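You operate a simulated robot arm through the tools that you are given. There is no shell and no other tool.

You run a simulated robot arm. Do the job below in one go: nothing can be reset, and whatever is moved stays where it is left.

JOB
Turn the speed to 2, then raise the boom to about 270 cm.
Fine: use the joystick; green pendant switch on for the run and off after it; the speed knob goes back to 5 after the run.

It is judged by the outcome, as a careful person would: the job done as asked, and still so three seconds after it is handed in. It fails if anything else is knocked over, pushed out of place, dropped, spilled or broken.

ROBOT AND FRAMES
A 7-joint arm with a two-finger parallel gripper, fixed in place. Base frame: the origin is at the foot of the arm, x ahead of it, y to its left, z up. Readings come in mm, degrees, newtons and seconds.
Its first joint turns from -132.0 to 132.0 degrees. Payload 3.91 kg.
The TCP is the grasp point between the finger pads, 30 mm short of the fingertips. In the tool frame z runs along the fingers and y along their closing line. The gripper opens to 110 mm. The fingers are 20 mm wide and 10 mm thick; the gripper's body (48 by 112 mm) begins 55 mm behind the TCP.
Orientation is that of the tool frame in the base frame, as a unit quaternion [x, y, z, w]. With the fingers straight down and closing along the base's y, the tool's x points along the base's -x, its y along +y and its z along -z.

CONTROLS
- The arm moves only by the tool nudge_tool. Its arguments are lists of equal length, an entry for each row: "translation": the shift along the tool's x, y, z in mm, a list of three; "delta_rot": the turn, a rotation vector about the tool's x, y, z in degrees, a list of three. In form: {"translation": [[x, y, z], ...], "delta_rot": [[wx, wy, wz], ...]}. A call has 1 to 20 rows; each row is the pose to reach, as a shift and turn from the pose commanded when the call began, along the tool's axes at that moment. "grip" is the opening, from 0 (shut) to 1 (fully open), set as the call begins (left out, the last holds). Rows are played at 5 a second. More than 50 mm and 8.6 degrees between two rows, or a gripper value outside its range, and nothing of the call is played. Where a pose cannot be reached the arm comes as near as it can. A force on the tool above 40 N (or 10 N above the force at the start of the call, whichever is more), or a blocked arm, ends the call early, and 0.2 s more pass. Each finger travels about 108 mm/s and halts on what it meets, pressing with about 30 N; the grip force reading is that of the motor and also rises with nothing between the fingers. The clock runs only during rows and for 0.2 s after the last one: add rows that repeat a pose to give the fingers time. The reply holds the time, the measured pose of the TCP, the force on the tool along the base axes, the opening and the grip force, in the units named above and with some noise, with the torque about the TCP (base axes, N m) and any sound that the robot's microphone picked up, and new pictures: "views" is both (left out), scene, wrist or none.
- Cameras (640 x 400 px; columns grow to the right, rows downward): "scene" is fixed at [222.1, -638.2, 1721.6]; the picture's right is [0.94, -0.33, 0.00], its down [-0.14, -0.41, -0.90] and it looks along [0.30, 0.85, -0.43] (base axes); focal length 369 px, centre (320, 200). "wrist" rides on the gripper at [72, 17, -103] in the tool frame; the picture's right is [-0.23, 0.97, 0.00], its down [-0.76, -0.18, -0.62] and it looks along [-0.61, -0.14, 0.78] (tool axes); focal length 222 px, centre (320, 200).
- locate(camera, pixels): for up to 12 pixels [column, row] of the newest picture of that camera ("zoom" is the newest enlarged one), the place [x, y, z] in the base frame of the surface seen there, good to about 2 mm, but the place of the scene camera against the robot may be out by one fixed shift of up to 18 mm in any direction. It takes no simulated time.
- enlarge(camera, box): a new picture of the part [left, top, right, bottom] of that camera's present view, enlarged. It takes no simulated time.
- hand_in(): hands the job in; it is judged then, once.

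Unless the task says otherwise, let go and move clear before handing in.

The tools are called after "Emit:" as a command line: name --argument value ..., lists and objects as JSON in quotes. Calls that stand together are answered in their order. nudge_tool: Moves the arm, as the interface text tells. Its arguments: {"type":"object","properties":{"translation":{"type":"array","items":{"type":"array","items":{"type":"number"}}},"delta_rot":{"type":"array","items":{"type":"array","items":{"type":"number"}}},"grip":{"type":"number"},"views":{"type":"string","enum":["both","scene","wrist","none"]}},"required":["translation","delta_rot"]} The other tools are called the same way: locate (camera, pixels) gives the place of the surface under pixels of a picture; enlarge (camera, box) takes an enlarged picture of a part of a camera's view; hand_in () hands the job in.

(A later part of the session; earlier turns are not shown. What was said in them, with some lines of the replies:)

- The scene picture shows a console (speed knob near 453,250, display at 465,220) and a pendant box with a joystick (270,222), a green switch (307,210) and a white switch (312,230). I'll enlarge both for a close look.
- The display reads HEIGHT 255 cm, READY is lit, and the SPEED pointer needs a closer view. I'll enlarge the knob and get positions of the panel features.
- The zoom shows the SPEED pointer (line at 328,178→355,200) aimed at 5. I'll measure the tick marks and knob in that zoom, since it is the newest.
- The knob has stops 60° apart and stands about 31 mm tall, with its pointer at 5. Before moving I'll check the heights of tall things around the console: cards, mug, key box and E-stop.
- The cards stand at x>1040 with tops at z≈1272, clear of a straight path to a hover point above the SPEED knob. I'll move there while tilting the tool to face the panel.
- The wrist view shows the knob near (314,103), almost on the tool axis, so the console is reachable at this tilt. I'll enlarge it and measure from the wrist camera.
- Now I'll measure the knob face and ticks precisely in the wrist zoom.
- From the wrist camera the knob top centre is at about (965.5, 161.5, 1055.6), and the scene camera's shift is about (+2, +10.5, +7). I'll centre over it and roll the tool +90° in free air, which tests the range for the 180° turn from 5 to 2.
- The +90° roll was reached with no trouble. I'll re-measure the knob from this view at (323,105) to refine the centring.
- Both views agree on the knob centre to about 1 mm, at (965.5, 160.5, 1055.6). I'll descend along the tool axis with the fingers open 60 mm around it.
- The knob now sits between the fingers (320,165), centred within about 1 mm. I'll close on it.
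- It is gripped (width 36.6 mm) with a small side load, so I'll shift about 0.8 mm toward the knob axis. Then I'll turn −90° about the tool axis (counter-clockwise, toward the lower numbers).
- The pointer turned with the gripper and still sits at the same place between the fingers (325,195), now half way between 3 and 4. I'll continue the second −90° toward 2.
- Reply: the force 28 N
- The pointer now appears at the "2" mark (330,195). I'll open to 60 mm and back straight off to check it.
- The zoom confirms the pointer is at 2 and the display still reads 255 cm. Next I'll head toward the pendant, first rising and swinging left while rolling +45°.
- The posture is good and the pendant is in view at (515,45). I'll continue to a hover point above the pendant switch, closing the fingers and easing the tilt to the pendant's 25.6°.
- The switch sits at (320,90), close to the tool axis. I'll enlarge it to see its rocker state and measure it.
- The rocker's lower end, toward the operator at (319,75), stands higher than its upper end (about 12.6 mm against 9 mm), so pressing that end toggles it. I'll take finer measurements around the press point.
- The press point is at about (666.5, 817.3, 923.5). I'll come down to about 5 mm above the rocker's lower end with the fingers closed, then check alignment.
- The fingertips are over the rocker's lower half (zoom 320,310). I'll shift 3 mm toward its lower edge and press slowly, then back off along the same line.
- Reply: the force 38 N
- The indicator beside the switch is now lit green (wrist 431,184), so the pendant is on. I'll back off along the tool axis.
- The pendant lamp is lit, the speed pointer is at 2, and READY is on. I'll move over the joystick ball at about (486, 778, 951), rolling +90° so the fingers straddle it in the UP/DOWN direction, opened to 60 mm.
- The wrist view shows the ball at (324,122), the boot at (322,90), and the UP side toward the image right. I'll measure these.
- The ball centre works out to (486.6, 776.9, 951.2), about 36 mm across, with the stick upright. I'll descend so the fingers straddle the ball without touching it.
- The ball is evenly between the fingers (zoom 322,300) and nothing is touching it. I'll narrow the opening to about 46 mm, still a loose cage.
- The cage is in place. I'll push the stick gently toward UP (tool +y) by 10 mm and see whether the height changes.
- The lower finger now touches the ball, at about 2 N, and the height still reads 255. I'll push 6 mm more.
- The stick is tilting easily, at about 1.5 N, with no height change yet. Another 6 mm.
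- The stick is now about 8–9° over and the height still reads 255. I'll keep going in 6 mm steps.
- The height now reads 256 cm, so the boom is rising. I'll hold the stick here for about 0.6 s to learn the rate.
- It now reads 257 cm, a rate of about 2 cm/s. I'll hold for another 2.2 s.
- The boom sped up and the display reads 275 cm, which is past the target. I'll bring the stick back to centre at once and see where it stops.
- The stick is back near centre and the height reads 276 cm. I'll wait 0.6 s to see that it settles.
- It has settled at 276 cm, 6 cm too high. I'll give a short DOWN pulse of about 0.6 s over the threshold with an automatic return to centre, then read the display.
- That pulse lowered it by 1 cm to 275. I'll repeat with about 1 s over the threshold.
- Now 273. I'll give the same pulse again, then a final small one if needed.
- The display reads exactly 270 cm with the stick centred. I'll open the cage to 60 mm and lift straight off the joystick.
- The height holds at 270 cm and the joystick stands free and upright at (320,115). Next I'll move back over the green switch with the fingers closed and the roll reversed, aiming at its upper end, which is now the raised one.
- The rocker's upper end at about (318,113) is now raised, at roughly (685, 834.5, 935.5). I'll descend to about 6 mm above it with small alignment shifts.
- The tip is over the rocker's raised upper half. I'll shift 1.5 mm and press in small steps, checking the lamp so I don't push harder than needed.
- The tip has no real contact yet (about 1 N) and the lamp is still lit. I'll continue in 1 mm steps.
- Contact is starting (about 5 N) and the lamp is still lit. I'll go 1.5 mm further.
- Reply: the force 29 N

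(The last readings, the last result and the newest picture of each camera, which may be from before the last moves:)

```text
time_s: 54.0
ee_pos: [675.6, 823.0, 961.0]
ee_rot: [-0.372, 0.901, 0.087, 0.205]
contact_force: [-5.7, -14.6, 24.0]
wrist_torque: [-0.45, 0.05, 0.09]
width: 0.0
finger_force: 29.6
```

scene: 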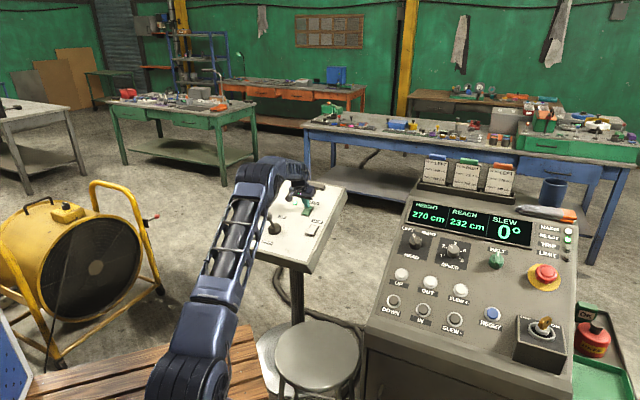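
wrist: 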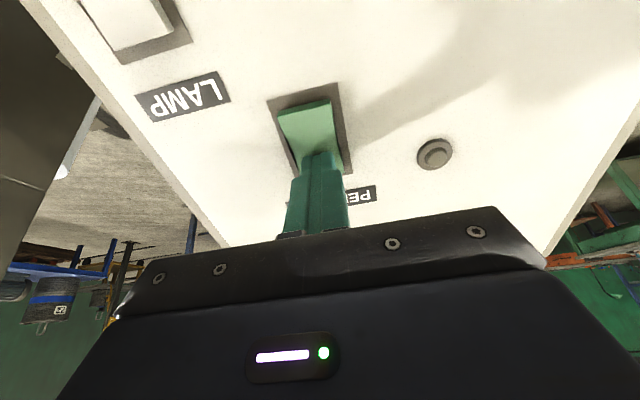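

The lamp is out at (434,153), so the pendant is off. I'll back off along the tool axis.

Emit:
nudge_tool --translation '[[0, 0, -3], [0, 0, -10], [0, 0, -25], [0, 0, -45], [0, 0, -70], [0, 0, -95], [0, 0, -120], [0, 0, -120]]' --delta_rot '[[0, 0, 0], [0, 0, 0], [0, 0, 0], [0, 0, 0], [0, 0, 0], [0, 0, 0], [0, 0, 0], [0, 0, 0]]'

Emit:
enlarge --camera "wrist" --box '[270, 20, 370, 160]'

Emit:
enlarge --camera "scene" --box '[230, 165, 358, 245]'

Emit:
enlarge --camera "scene" --box '[400, 195, 600, 285]'

```text
time_s: 55.8
ee_pos: [640.5, 786.0, 1063.8]
ee_rot: [-0.373, 0.901, 0.086, 0.203]
contact_force: [0.3, -0.7, 0.3]
wrist_torque: [0.0, 0.02, -0.04]
width: 0.0
finger_force: 30.1
```

scene: 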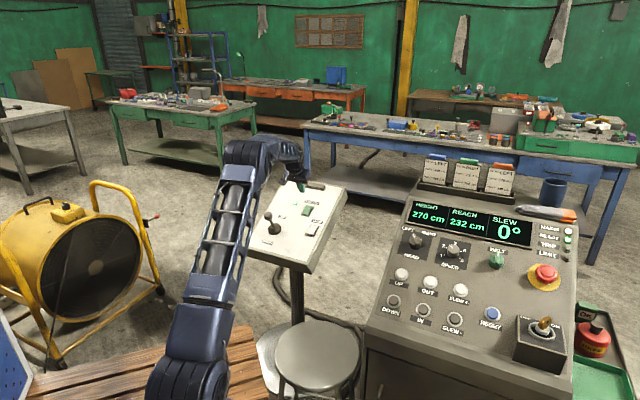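
wrist: 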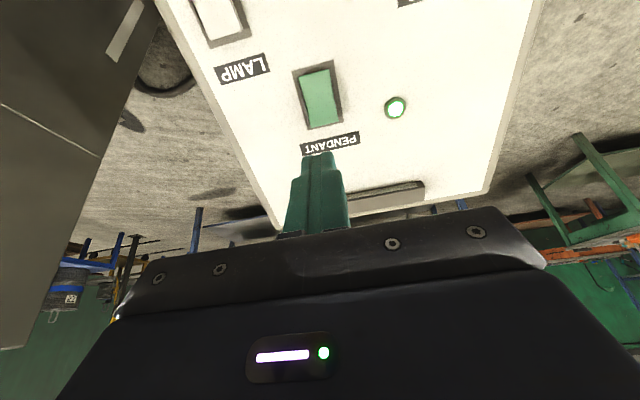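

```text
2.86 times, centred on (320, 90) of wrist
```

zoom: 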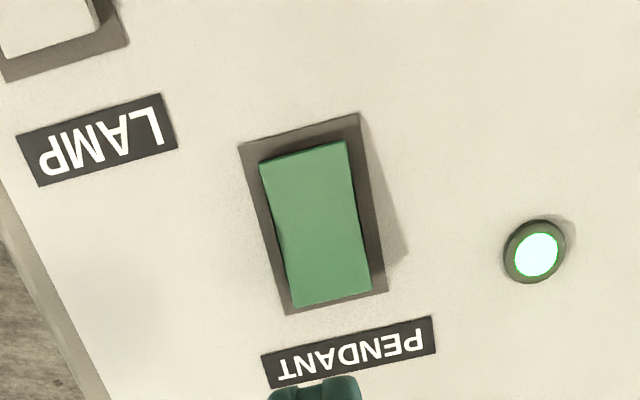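

```text
5.00 times, centred on (294, 205) of scene
```

zoom: 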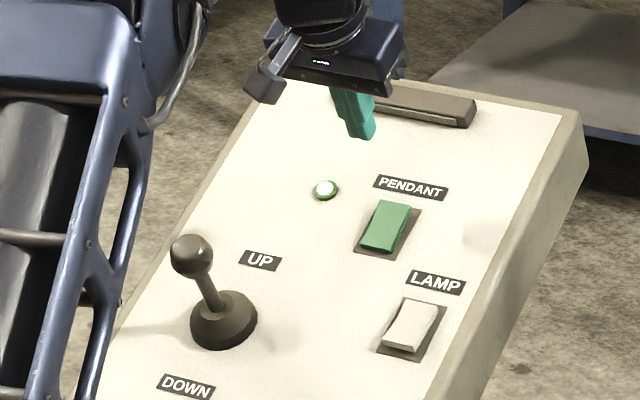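

```text
3.20 times, centred on (500, 240) of scene
```

zoom: 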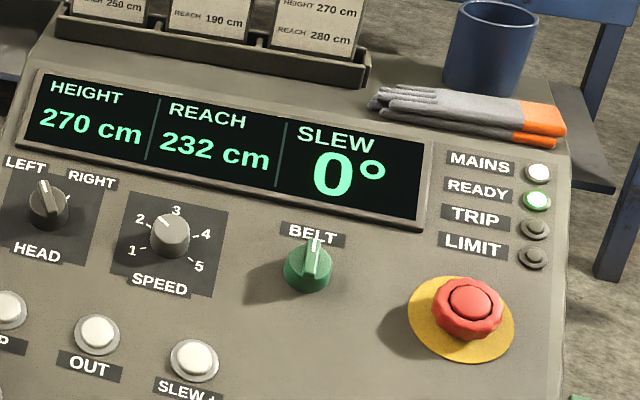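

The lamp came back on at (395,107): the rocker tripped the contact but sprang back without latching. Height is still 270 cm. I'll measure the rocker again so I can press nearer its upper end.

Emit:
locate --camera "wrist" --pixels '[[324, 121], [323, 118], [322.5, 115], [321, 109], [319, 99], [317, 88], [315, 78], [314, 75], [311, 118], [333, 114], [350, 110], [300, 110]]'

```text
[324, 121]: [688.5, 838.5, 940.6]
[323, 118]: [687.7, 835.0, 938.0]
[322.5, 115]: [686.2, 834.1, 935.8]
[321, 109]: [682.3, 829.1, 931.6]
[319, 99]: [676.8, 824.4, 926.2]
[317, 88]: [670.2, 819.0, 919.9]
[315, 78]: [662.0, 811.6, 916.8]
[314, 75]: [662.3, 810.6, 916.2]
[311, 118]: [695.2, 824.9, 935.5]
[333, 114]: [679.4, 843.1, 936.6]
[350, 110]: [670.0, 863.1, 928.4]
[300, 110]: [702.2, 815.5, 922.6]
```

The rocker's upper end is 22 mm from the pivot and needs to go down about 5 mm. Last time the tip only got part way, to about 11 mm height, with less leverage. I'll press 4.5 mm further out and go a little deeper in small steps.

Emit:
nudge_tool --translation '[[-2, 1, 20], [-4.5, 1.3, 45], [-4.5, 1.3, 70], [-4.5, 1.3, 90], [-4.5, 1.3, 103], [-4.5, 1.3, 110], [-4.5, 1.3, 113], [-4.5, 1.3, 115], [-4.5, 1.3, 117], [-4.5, 1.3, 118], [-4.5, 1.3, 119], [-4.5, 1.3, 119]]' --delta_rot '[[0, 0, 0], [0, 0, 0], [0, 0, 0], [0, 0, 0], [0, 0, 0], [0, 0, 0], [0, 0, 0], [0, 0, 0], [0, 0, 0], [0, 0, 0], [0, 0, 0], [0, 0, 0]]'

Emit:
enlarge --camera "wrist" --box '[240, 60, 400, 180]'

Emit:
enlarge --camera "scene" --box '[270, 175, 350, 245]'

```text
time_s: 58.4
ee_pos: [677.8, 826.1, 961.5]
ee_rot: [-0.373, 0.901, 0.087, 0.205]
contact_force: [-3.0, -8.2, 12.5]
wrist_torque: [-0.22, 0.05, 0.02]
width: 0.1
finger_force: 30.1
```

scene: 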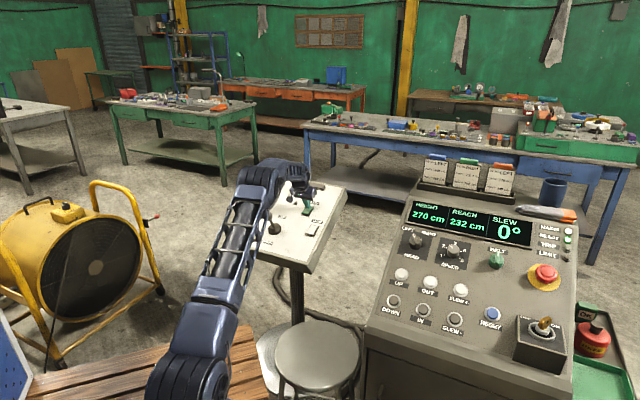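
wrist: 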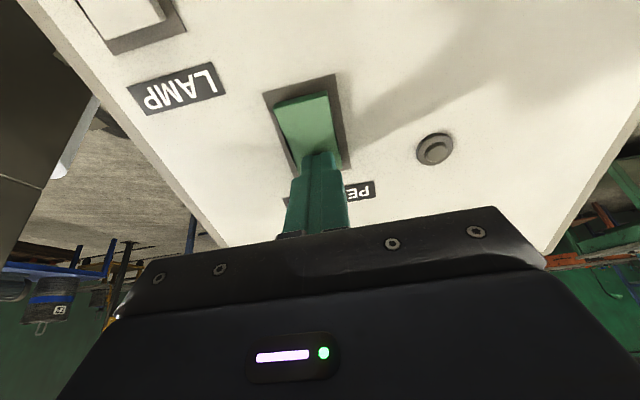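

```text
3.33 times, centred on (320, 120) of wrist
```

zoom: 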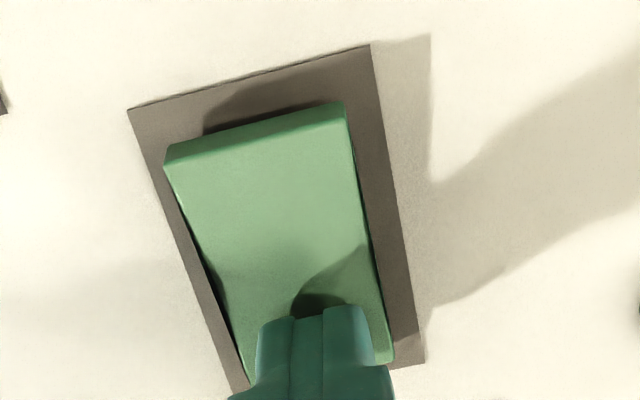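

```text
5.71 times, centred on (310, 210) of scene
```

zoom: 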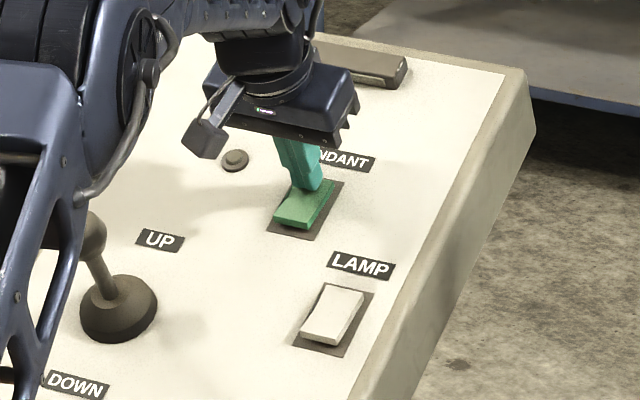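

The lamp is out at only about 15 N and the rocker's lower edge is raised again (zoom 255,130). I'll add 1.5 mm to seat it, then lift off slowly.

Emit:
nudge_tool --translation '[[0, 0, 0.8], [0, 0, 1.5], [0, 0, 1.5]]' --delta_rot '[[0, 0, 0], [0, 0, 0], [0, 0, 0]]' --views "wrist"

Emit:
nudge_tool --translation '[[0, 0, -2], [0, 0, -4], [0, 0, -7], [0, 0, -12], [0, 0, -12]]' --delta_rot '[[0, 0, 0], [0, 0, 0], [0, 0, 0], [0, 0, 0], [0, 0, 0]]'

```text
time_s: 59.2
ee_pos: [677.2, 827.0, 961.8]
ee_rot: [-0.373, 0.9, 0.087, 0.205]
contact_force: [-8.7, -20.2, 30.5]
wrist_torque: [-0.57, 0.15, 0.07]
width: 0.2
finger_force: 29.6
```

wrist: 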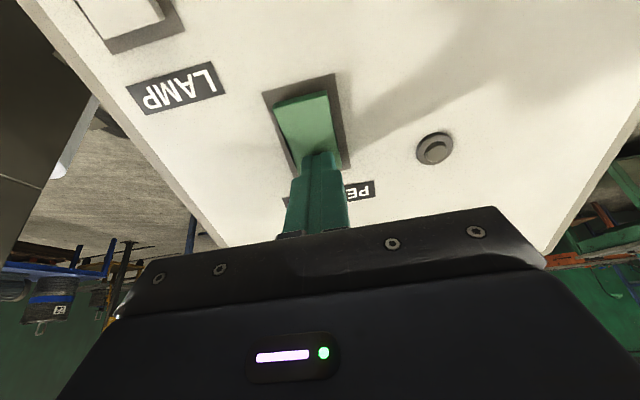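

```text
time_s: 60.4
ee_pos: [674.3, 824.8, 969.7]
ee_rot: [-0.374, 0.901, 0.087, 0.203]
contact_force: [0.1, 0.3, 0.4]
wrist_torque: [-0.02, 0.02, 0.0]
width: 0.0
finger_force: 29.8
```

scene: 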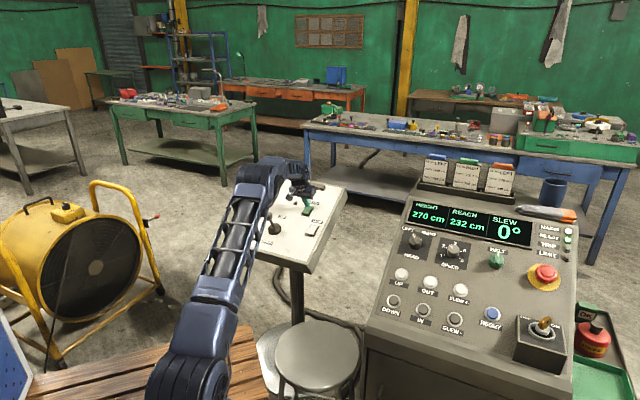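
wrist: 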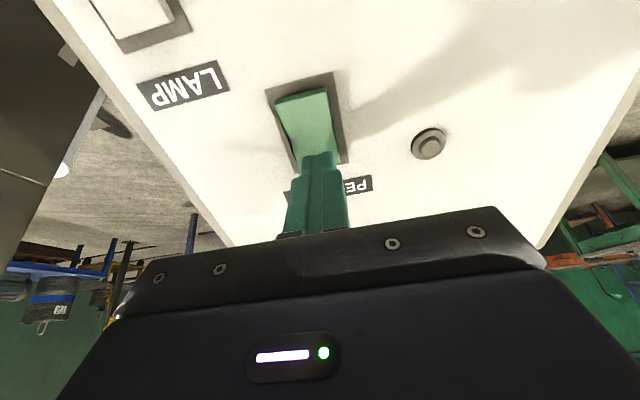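

The lamp stays dark after lift-off (wrist 429,144), so the pendant is latched off, and the height still reads 270. I'll retreat and travel back toward the console along the same high path.

Emit:
nudge_tool --translation '[[1, -1, -15], [2, -2, -35], [3, -3, -60], [4.5, -4, -90], [5.5, -4.5, -118], [6.4, -4.5, -135.6], [14.8, -37, -154.1], [23.3, -69.4, -172.6], [31.7, -101.9, -191.2], [40.2, -134.3, -209.7], [48.6, -166.8, -228.2], [57.1, -199.2, -246.7], [65.5, -231.7, -265.2], [74, -264.1, -283.8], [82.4, -296.6, -302.3], [90.9, -329, -320.8], [99.3, -361.5, -339], [99.3, -361.5, -339]]' --delta_rot '[[0, 0, 0], [0, 0, 0], [0, 0, 0], [0, 0, 0], [0, 0, 0], [0, 0, 0], [0, -0.5, 0], [0, -1, 0], [0, -1.6, 0], [0, -2.1, 0], [0, -2.7, 0], [0, -3.2, 0], [0, -3.8, 0], [0, -4.3, 0], [0, -4.8, 0], [0, -5.4, 0], [0, -5.9, 0], [0, -5.9, 0]]'

Emit:
enlarge --camera "scene" --box '[230, 165, 358, 245]'

```text
time_s: 64.2
ee_pos: [766.3, 397.7, 1233.5]
ee_rot: [-0.369, 0.889, 0.106, 0.249]
contact_force: [0.0, 0.4, 0.4]
wrist_torque: [0.0, -0.02, 0.0]
width: 0.0
finger_force: 30.1
```

scene: 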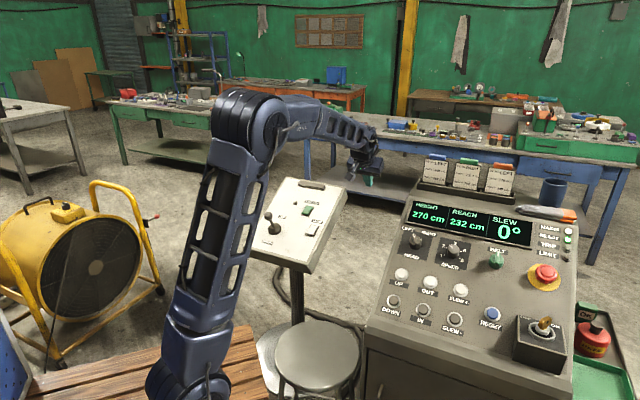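
wrist: 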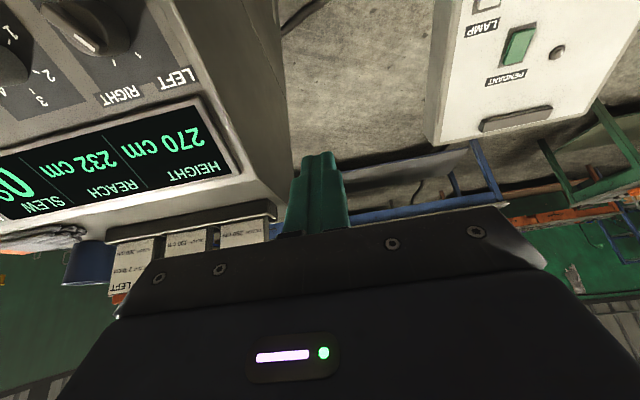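

```text
5.00 times, centred on (294, 205) of scene
```

zoom: 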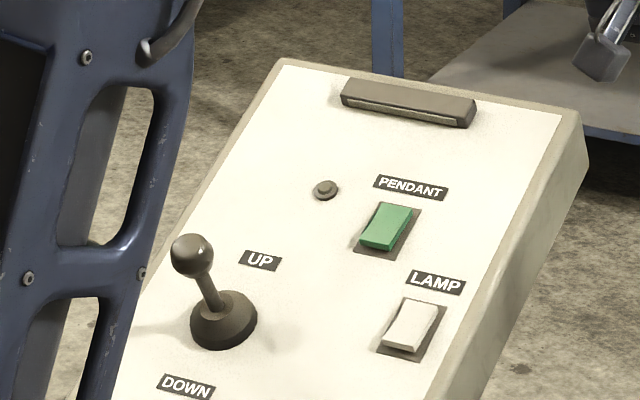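

The pendant switch is in its original off position, the joystick is upright, and the display reads 270. I'll move to the hover above the SPEED knob, rolling −45° and opening to 60 mm.

Emit:
nudge_tool --translation '[[11, -29, -1.4], [23, -61, -2.8], [34.7, -92.7, -4.2], [46.3, -123.6, -5.6], [57.9, -154.6, -7], [69.4, -185.5, -8.3], [81, -216.4, -9.7], [92.6, -247.3, -11.1], [104.1, -278.2, -12.5], [115.7, -309.1, -13.9], [115.7, -309.1, -13.9]]' --delta_rot '[[0, 0, -4.5], [0, 0, -9], [0, 0, -13.5], [0, 0, -18], [0, 0, -22.5], [0, 0, -27], [0, 0, -31.5], [0, 0, -36], [0, 0, -40.5], [0, 0, -45], [0, 0, -45]]' --grip 0.55

Emit:
enlarge --camera "wrist" --box '[260, 40, 388, 168]'

```text
time_s: 66.6
ee_pos: [909.3, 105.3, 1182.8]
ee_rot: [0.681, -0.68, -0.002, -0.271]
contact_force: [0.1, -0.1, -0.5]
wrist_torque: [-0.02, 0.02, 0.0]
width: 60.4
finger_force: 0.1
```

scene: 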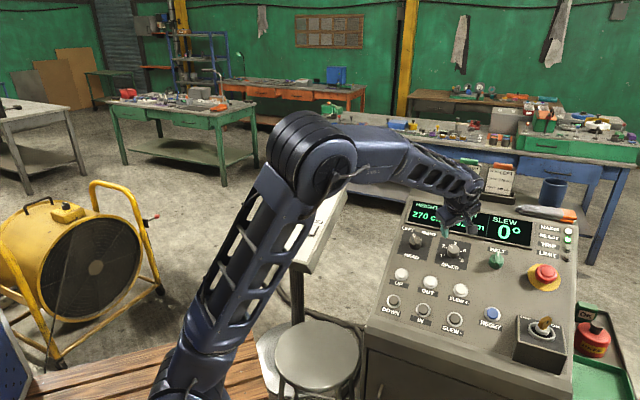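
wrist: 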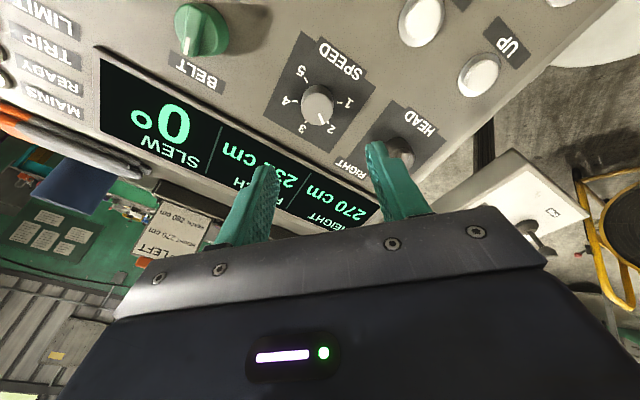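

```text
3.12 times, centred on (324, 104) of wrist
```

zoom: 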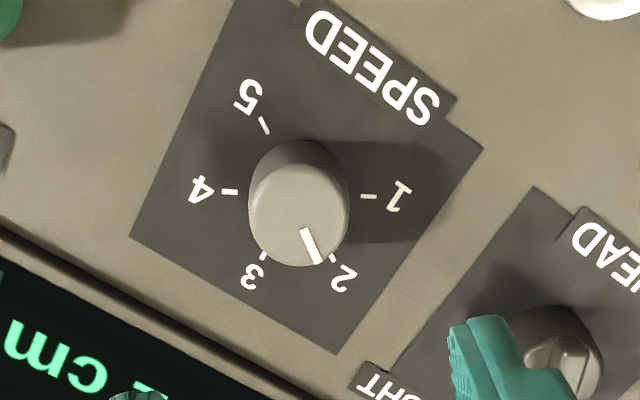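

The knob, still at 2, is at about (317,107) in the wrist view. I'll measure it again for centring.

Emit:
locate --camera "zoom" --pixels '[[298, 215], [254, 215], [343, 215], [298, 170], [298, 260], [268, 184], [328, 246], [330, 184], [268, 246]]'

```text
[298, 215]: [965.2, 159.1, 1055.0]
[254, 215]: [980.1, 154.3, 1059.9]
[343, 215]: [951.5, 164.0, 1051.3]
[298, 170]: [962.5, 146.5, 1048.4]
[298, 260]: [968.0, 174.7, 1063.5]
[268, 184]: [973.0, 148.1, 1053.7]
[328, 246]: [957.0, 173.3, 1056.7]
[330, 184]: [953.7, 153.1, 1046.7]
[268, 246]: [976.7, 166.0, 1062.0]
```

The knob centre is unchanged at (965.3, 160, 1055.3), about 1 mm off the tool axis. I'll descend around it.

Emit:
nudge_tool --translation '[[0.8, -0.9, 15], [0.8, -0.9, 35], [0.8, -0.9, 55], [0.8, -0.9, 75], [0.8, -0.9, 92], [0.8, -0.9, 107], [0.8, -0.9, 120], [0.8, -0.9, 130], [0.8, -0.9, 137], [0.8, -0.9, 142], [0.8, -0.9, 142]]' --delta_rot '[[0, 0, 0], [0, 0, 0], [0, 0, 0], [0, 0, 0], [0, 0, 0], [0, 0, 0], [0, 0, 0], [0, 0, 0], [0, 0, 0], [0, 0, 0], [0, 0, 0]]'

```text
time_s: 69.0
ee_pos: [961.9, 159.8, 1061.0]
ee_rot: [-0.681, 0.681, 0.002, 0.27]
contact_force: [0.4, -0.2, -0.1]
wrist_torque: [0.02, -0.01, 0.01]
width: 60.3
finger_force: 0.1
```

scene: 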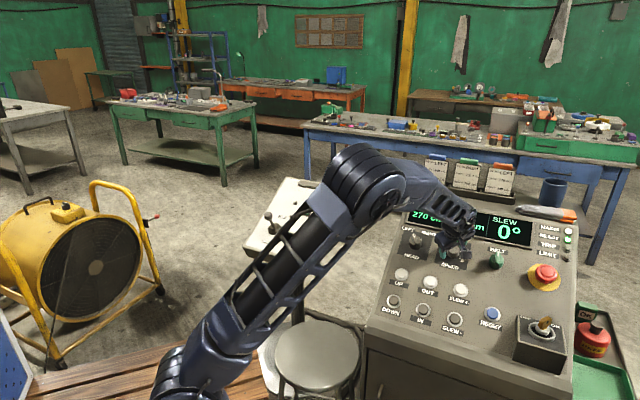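
wrist: 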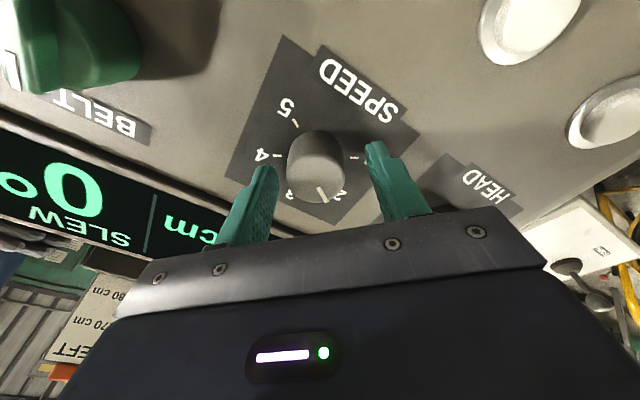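

The knob sits about 2 mm off-centre between the fingers at (316,165), so I'll shift −2 mm in tool y and then close.

Emit:
nudge_tool --translation '[[0, -2, 0], [0, -2, 0]]' --delta_rot '[[0, 0, 0], [0, 0, 0]]' --views "none"

Emit:
nudge_tool --translation '[[0, 0, 0], [0, 0, 0], [0, 0, 0], [0, 0, 0]]' --delta_rot '[[0, 0, 0], [0, 0, 0], [0, 0, 0], [0, 0, 0]]' --grip 0.0

```text
time_s: 69.6
ee_pos: [962.4, 159.5, 1061.7]
ee_rot: [-0.681, 0.681, 0.002, 0.271]
contact_force: [-0.2, 0.4, 0.3]
wrist_torque: [-0.02, 0.0, 0.01]
width: 60.6
finger_force: 0.0
```

```text
time_s: 70.6
ee_pos: [962.5, 159.7, 1062.7]
ee_rot: [-0.68, 0.681, 0.001, 0.271]
contact_force: [21.6, 3.3, 5.5]
wrist_torque: [0.25, -0.74, -0.21]
width: 36.4
finger_force: 45.1
```

scene: 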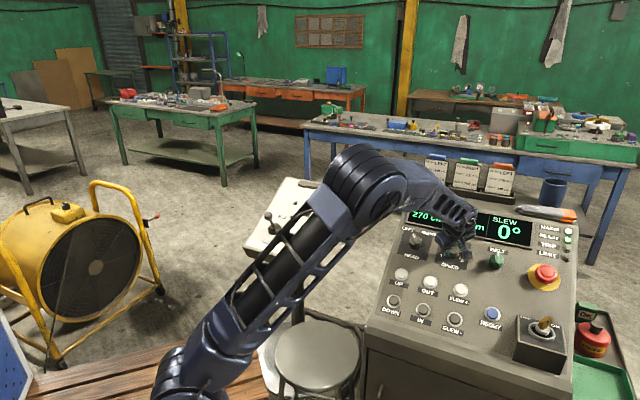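
wrist: 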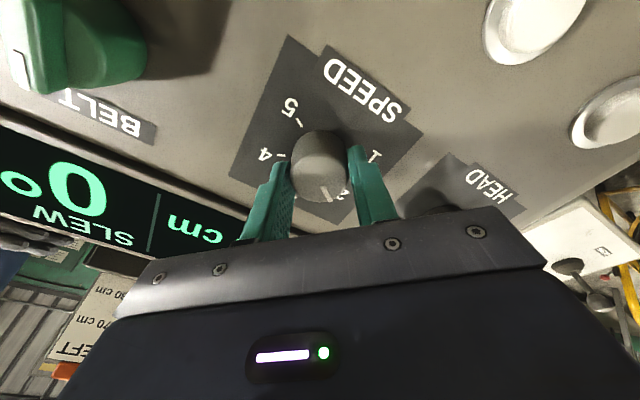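

It is gripped with about 22 N of side load toward tool −y. I'll first relieve that with a −1.8 mm shift, then turn +90° (clockwise, toward 5).

Emit:
nudge_tool --translation '[[0, -1, 0], [0, -1.8, 0]]' --delta_rot '[[0, 0, 0], [0, 0, 0]]' --views "none"

```text
time_s: 71.2
ee_pos: [963.0, 158.9, 1061.7]
ee_rot: [0.682, -0.68, -0.003, -0.269]
contact_force: [-5.3, -0.6, 4.2]
wrist_torque: [-0.57, 0.11, -0.25]
width: 36.2
finger_force: 44.8
```

The side load has dropped to about 5 N. Now I'll turn +90°.

Emit:
nudge_tool --translation '[[0, 0.3, 0], [0, 0.3, 0], [0, 0.3, 0], [0, 0.3, 0], [0, 0.3, 0], [0, 0.3, 0], [0, 0.3, 0], [0, 0.3, 0], [0, 0.3, 0], [0, 0.3, 0], [0, 0.3, 0], [0, 0.3, 0], [0, 0.3, 0], [0, 0.3, 0], [0, 0.3, 0]]' --delta_rot '[[0, 0, 3], [0, 0, 9], [0, 0, 16], [0, 0, 23], [0, 0, 30], [0, 0, 37], [0, 0, 44], [0, 0, 51], [0, 0, 58], [0, 0, 65], [0, 0, 72], [0, 0, 79], [0, 0, 85], [0, 0, 90], [0, 0, 90]]'

```text
time_s: 74.4
ee_pos: [965.0, 158.0, 1062.3]
ee_rot: [0.002, 0.962, 0.193, 0.191]
contact_force: [6.6, -13.0, -6.1]
wrist_torque: [-0.26, -1.23, -0.62]
width: 36.3
finger_force: 44.6
```

scene: 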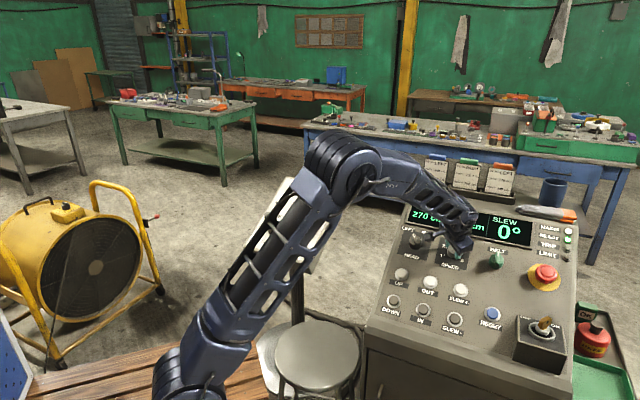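
wrist: 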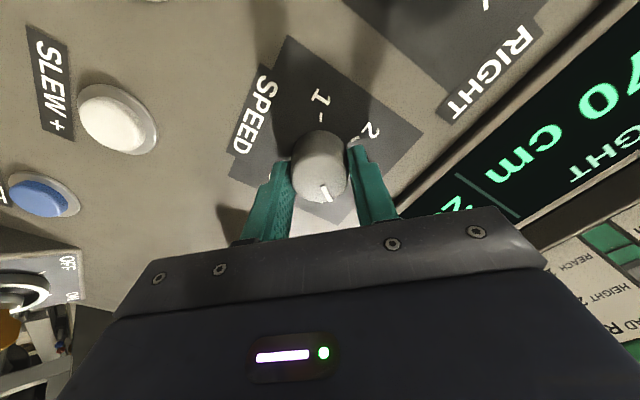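

The knob is following the gripper, half way between 3 and 4. I'll continue the second +90° with a −1 mm correction for the side load.

Emit:
nudge_tool --translation '[[0, -0.8, 0], [0, -1, 0], [0, -1, 0], [0, -1, 0], [0, -1, 0], [0, -1, 0], [0, -1, 0], [0, -1, 0], [0, -1, 0], [0, -1, 0], [0, -1, 0], [0, -1, 0], [0, -1, 0], [0, -1, 0], [0, -1, 0]]' --delta_rot '[[0, 0, 3], [0, 0, 9], [0, 0, 16], [0, 0, 23], [0, 0, 30], [0, 0, 37], [0, 0, 44], [0, 0, 51], [0, 0, 58], [0, 0, 65], [0, 0, 72], [0, 0, 79], [0, 0, 85], [0, 0, 90], [0, 0, 90]]'

```text
time_s: 77.6
ee_pos: [964.0, 157.0, 1061.1]
ee_rot: [0.68, 0.681, 0.271, -0.003]
contact_force: [5.4, -17.8, -10.2]
wrist_torque: [-0.72, -0.27, 0.24]
width: 36.3
finger_force: 44.8
```

scene: 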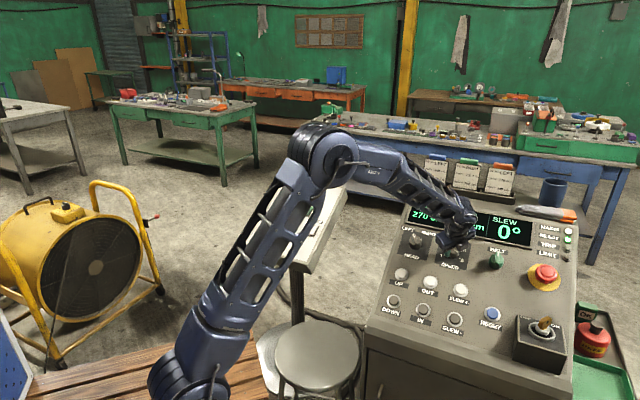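
wrist: 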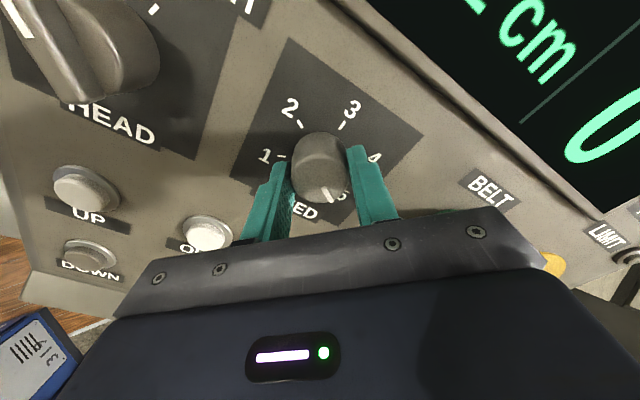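

The pointer is back at the 5 mark (328,195). I'll open and back straight off to check.

Emit:
nudge_tool --translation '[[0, 0, 0], [0, 0, 0], [0, 0, 0], [0, 0, -10], [0, 0, -25], [0, 0, -45], [0, 0, -70], [0, 0, -100], [0, 0, -130], [0, 0, -160], [0, 0, -160]]' --delta_rot '[[0, 0, 0], [0, 0, 0], [0, 0, 0], [0, 0, 0], [0, 0, 0], [0, 0, 0], [0, 0, 0], [0, 0, 0], [0, 0, 0], [0, 0, 0], [0, 0, 0]]' --grip 0.55

Emit:
enlarge --camera "wrist" --box '[260, 40, 388, 168]'

Emit:
enlarge --camera "scene" --box '[400, 195, 600, 285]'

```text
time_s: 80.0
ee_pos: [905.3, 97.2, 1198.1]
ee_rot: [0.682, 0.68, 0.271, -0.002]
contact_force: [-0.3, -0.4, -0.3]
wrist_torque: [0.0, -0.02, 0.01]
width: 60.6
finger_force: 0.1
```

scene: 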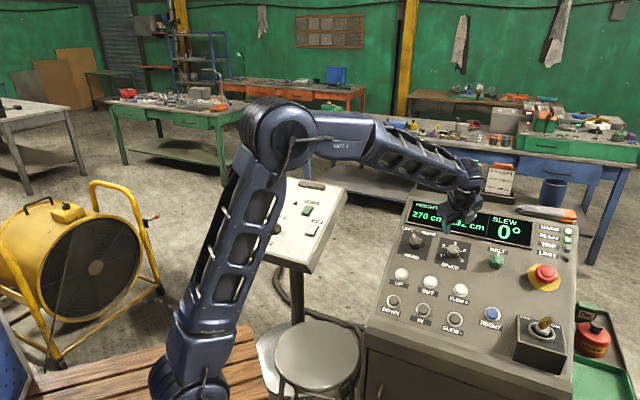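
wrist: 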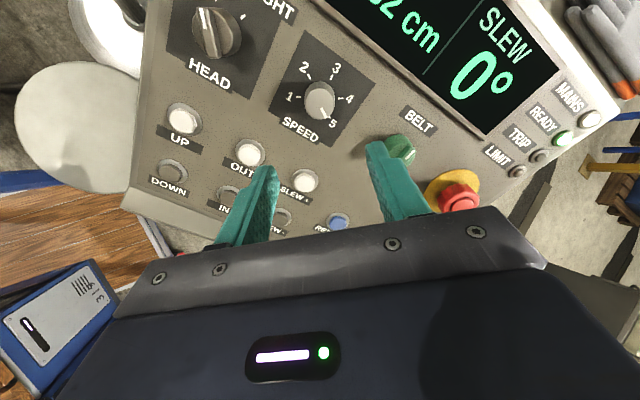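

```text
3.12 times, centred on (324, 104) of wrist
```

zoom: 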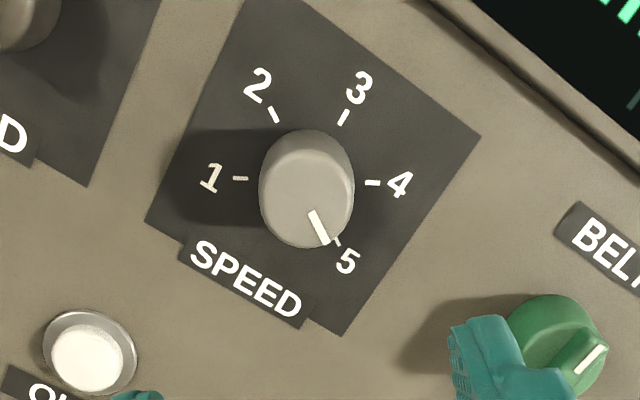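

```text
3.20 times, centred on (500, 240) of scene
```

zoom: 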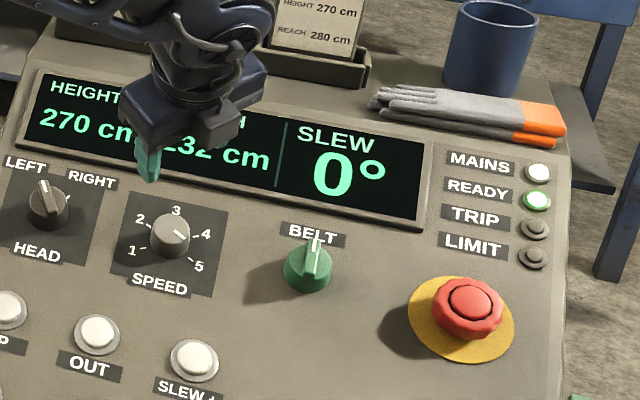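

The pointer is at 5, the display reads 270 cm, READY is lit and TRIP and LIMIT are dark. I'll move the arm clear and do a last check of everything.

Emit:
nudge_tool --translation '[[18, -22, -18], [38, -46, -32], [58, -70, -45], [78, -94, -58], [98, -118, -71], [118, -142, -84], [139, -166, -97], [160, -190, -110], [180, -215, -122], [200, -238.6, -134], [200, -238.6, -134], [200, -238.6, -134]]' --delta_rot '[[0, 0, -4], [0, 0, -8], [0, 0, -12], [0, 0, -16], [0, 0, -20], [0, 0, -25], [0, 0, -30], [0, 0, -35], [0, 0, -40], [0, 0, -45], [0, 0, -45], [0, 0, -45]]'

Emit:
enlarge --camera "scene" --box '[400, 195, 600, 285]'

Emit:
enlarge --camera "scene" --box '[230, 165, 358, 245]'

Emit:
enlarge --camera "scene" --box '[430, 232, 478, 272]'

```text
time_s: 82.6
ee_pos: [620.9, 251.2, 1298.9]
ee_rot: [0.368, 0.889, 0.252, 0.102]
contact_force: [-0.1, 0.0, 0.3]
wrist_torque: [0.03, 0.0, 0.02]
width: 60.2
finger_force: 0.1
```

scene: 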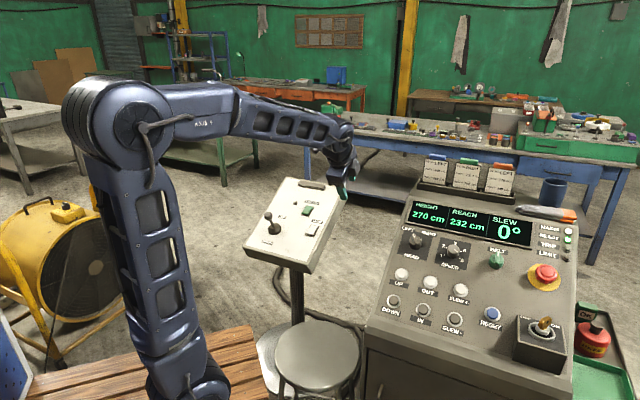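
wrist: 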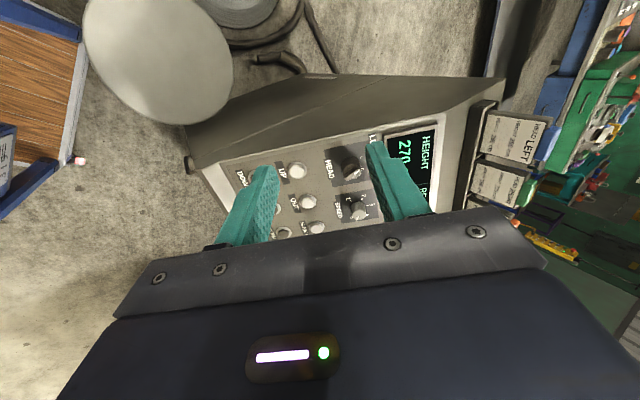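

```text
3.20 times, centred on (500, 240) of scene
```

zoom: 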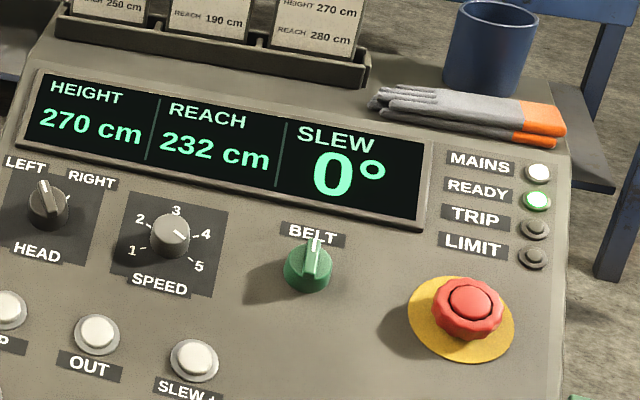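

```text
5.00 times, centred on (294, 205) of scene
```

zoom: 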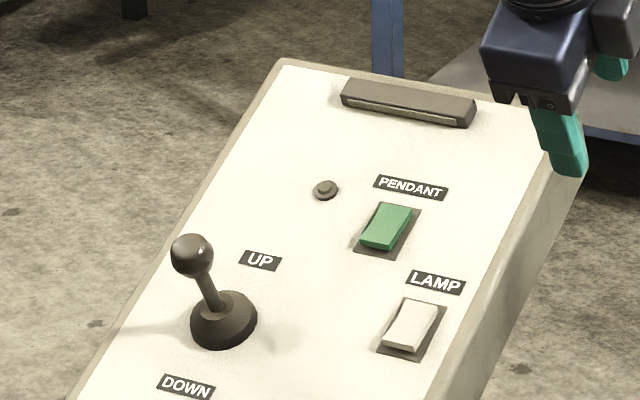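

```text
10.00 times, centred on (454, 252) of scene
```

zoom: 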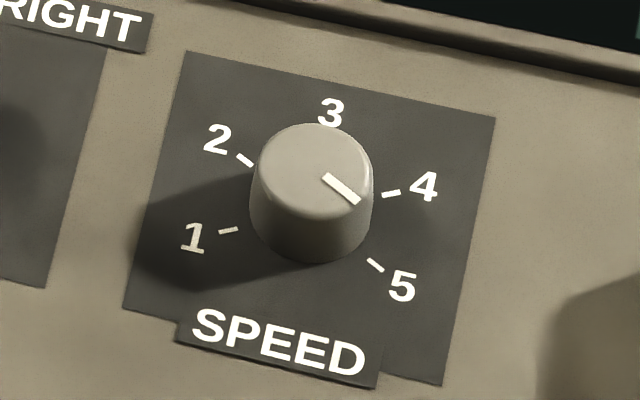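

The final check shows HEIGHT 270 cm, the SPEED pointer exactly where it began at 5, and the pendant lamp dark with its switch off. The joystick is upright, nothing else has been disturbed and the arm is clear, so I'm handing in.

Emit:
hand_in

```text
The job is handed in.
```

The boom is at 270 cm on the display, and the job has been handed in. The run was made with the joystick at speed 2. The green pendant switch is now off, and the speed knob is back at 5.

Three things happened along the way:
- **Overshoot:** the boom sped up while I held the joystick and reached 276 cm. I brought it down to 270 cm with three short joystick pulses.
- **Pendant switch:** my first press to turn it off didn't latch, so the lamp came back on. A second press further out held, and the lamp has stayed dark since.
- **Pendant box:** pressing the switch may have nudged it by a millimetre or two. Its outline looks unchanged in the final picture.

READY is still lit, TRIP and LIMIT are dark, and the arm is clear of both panels.
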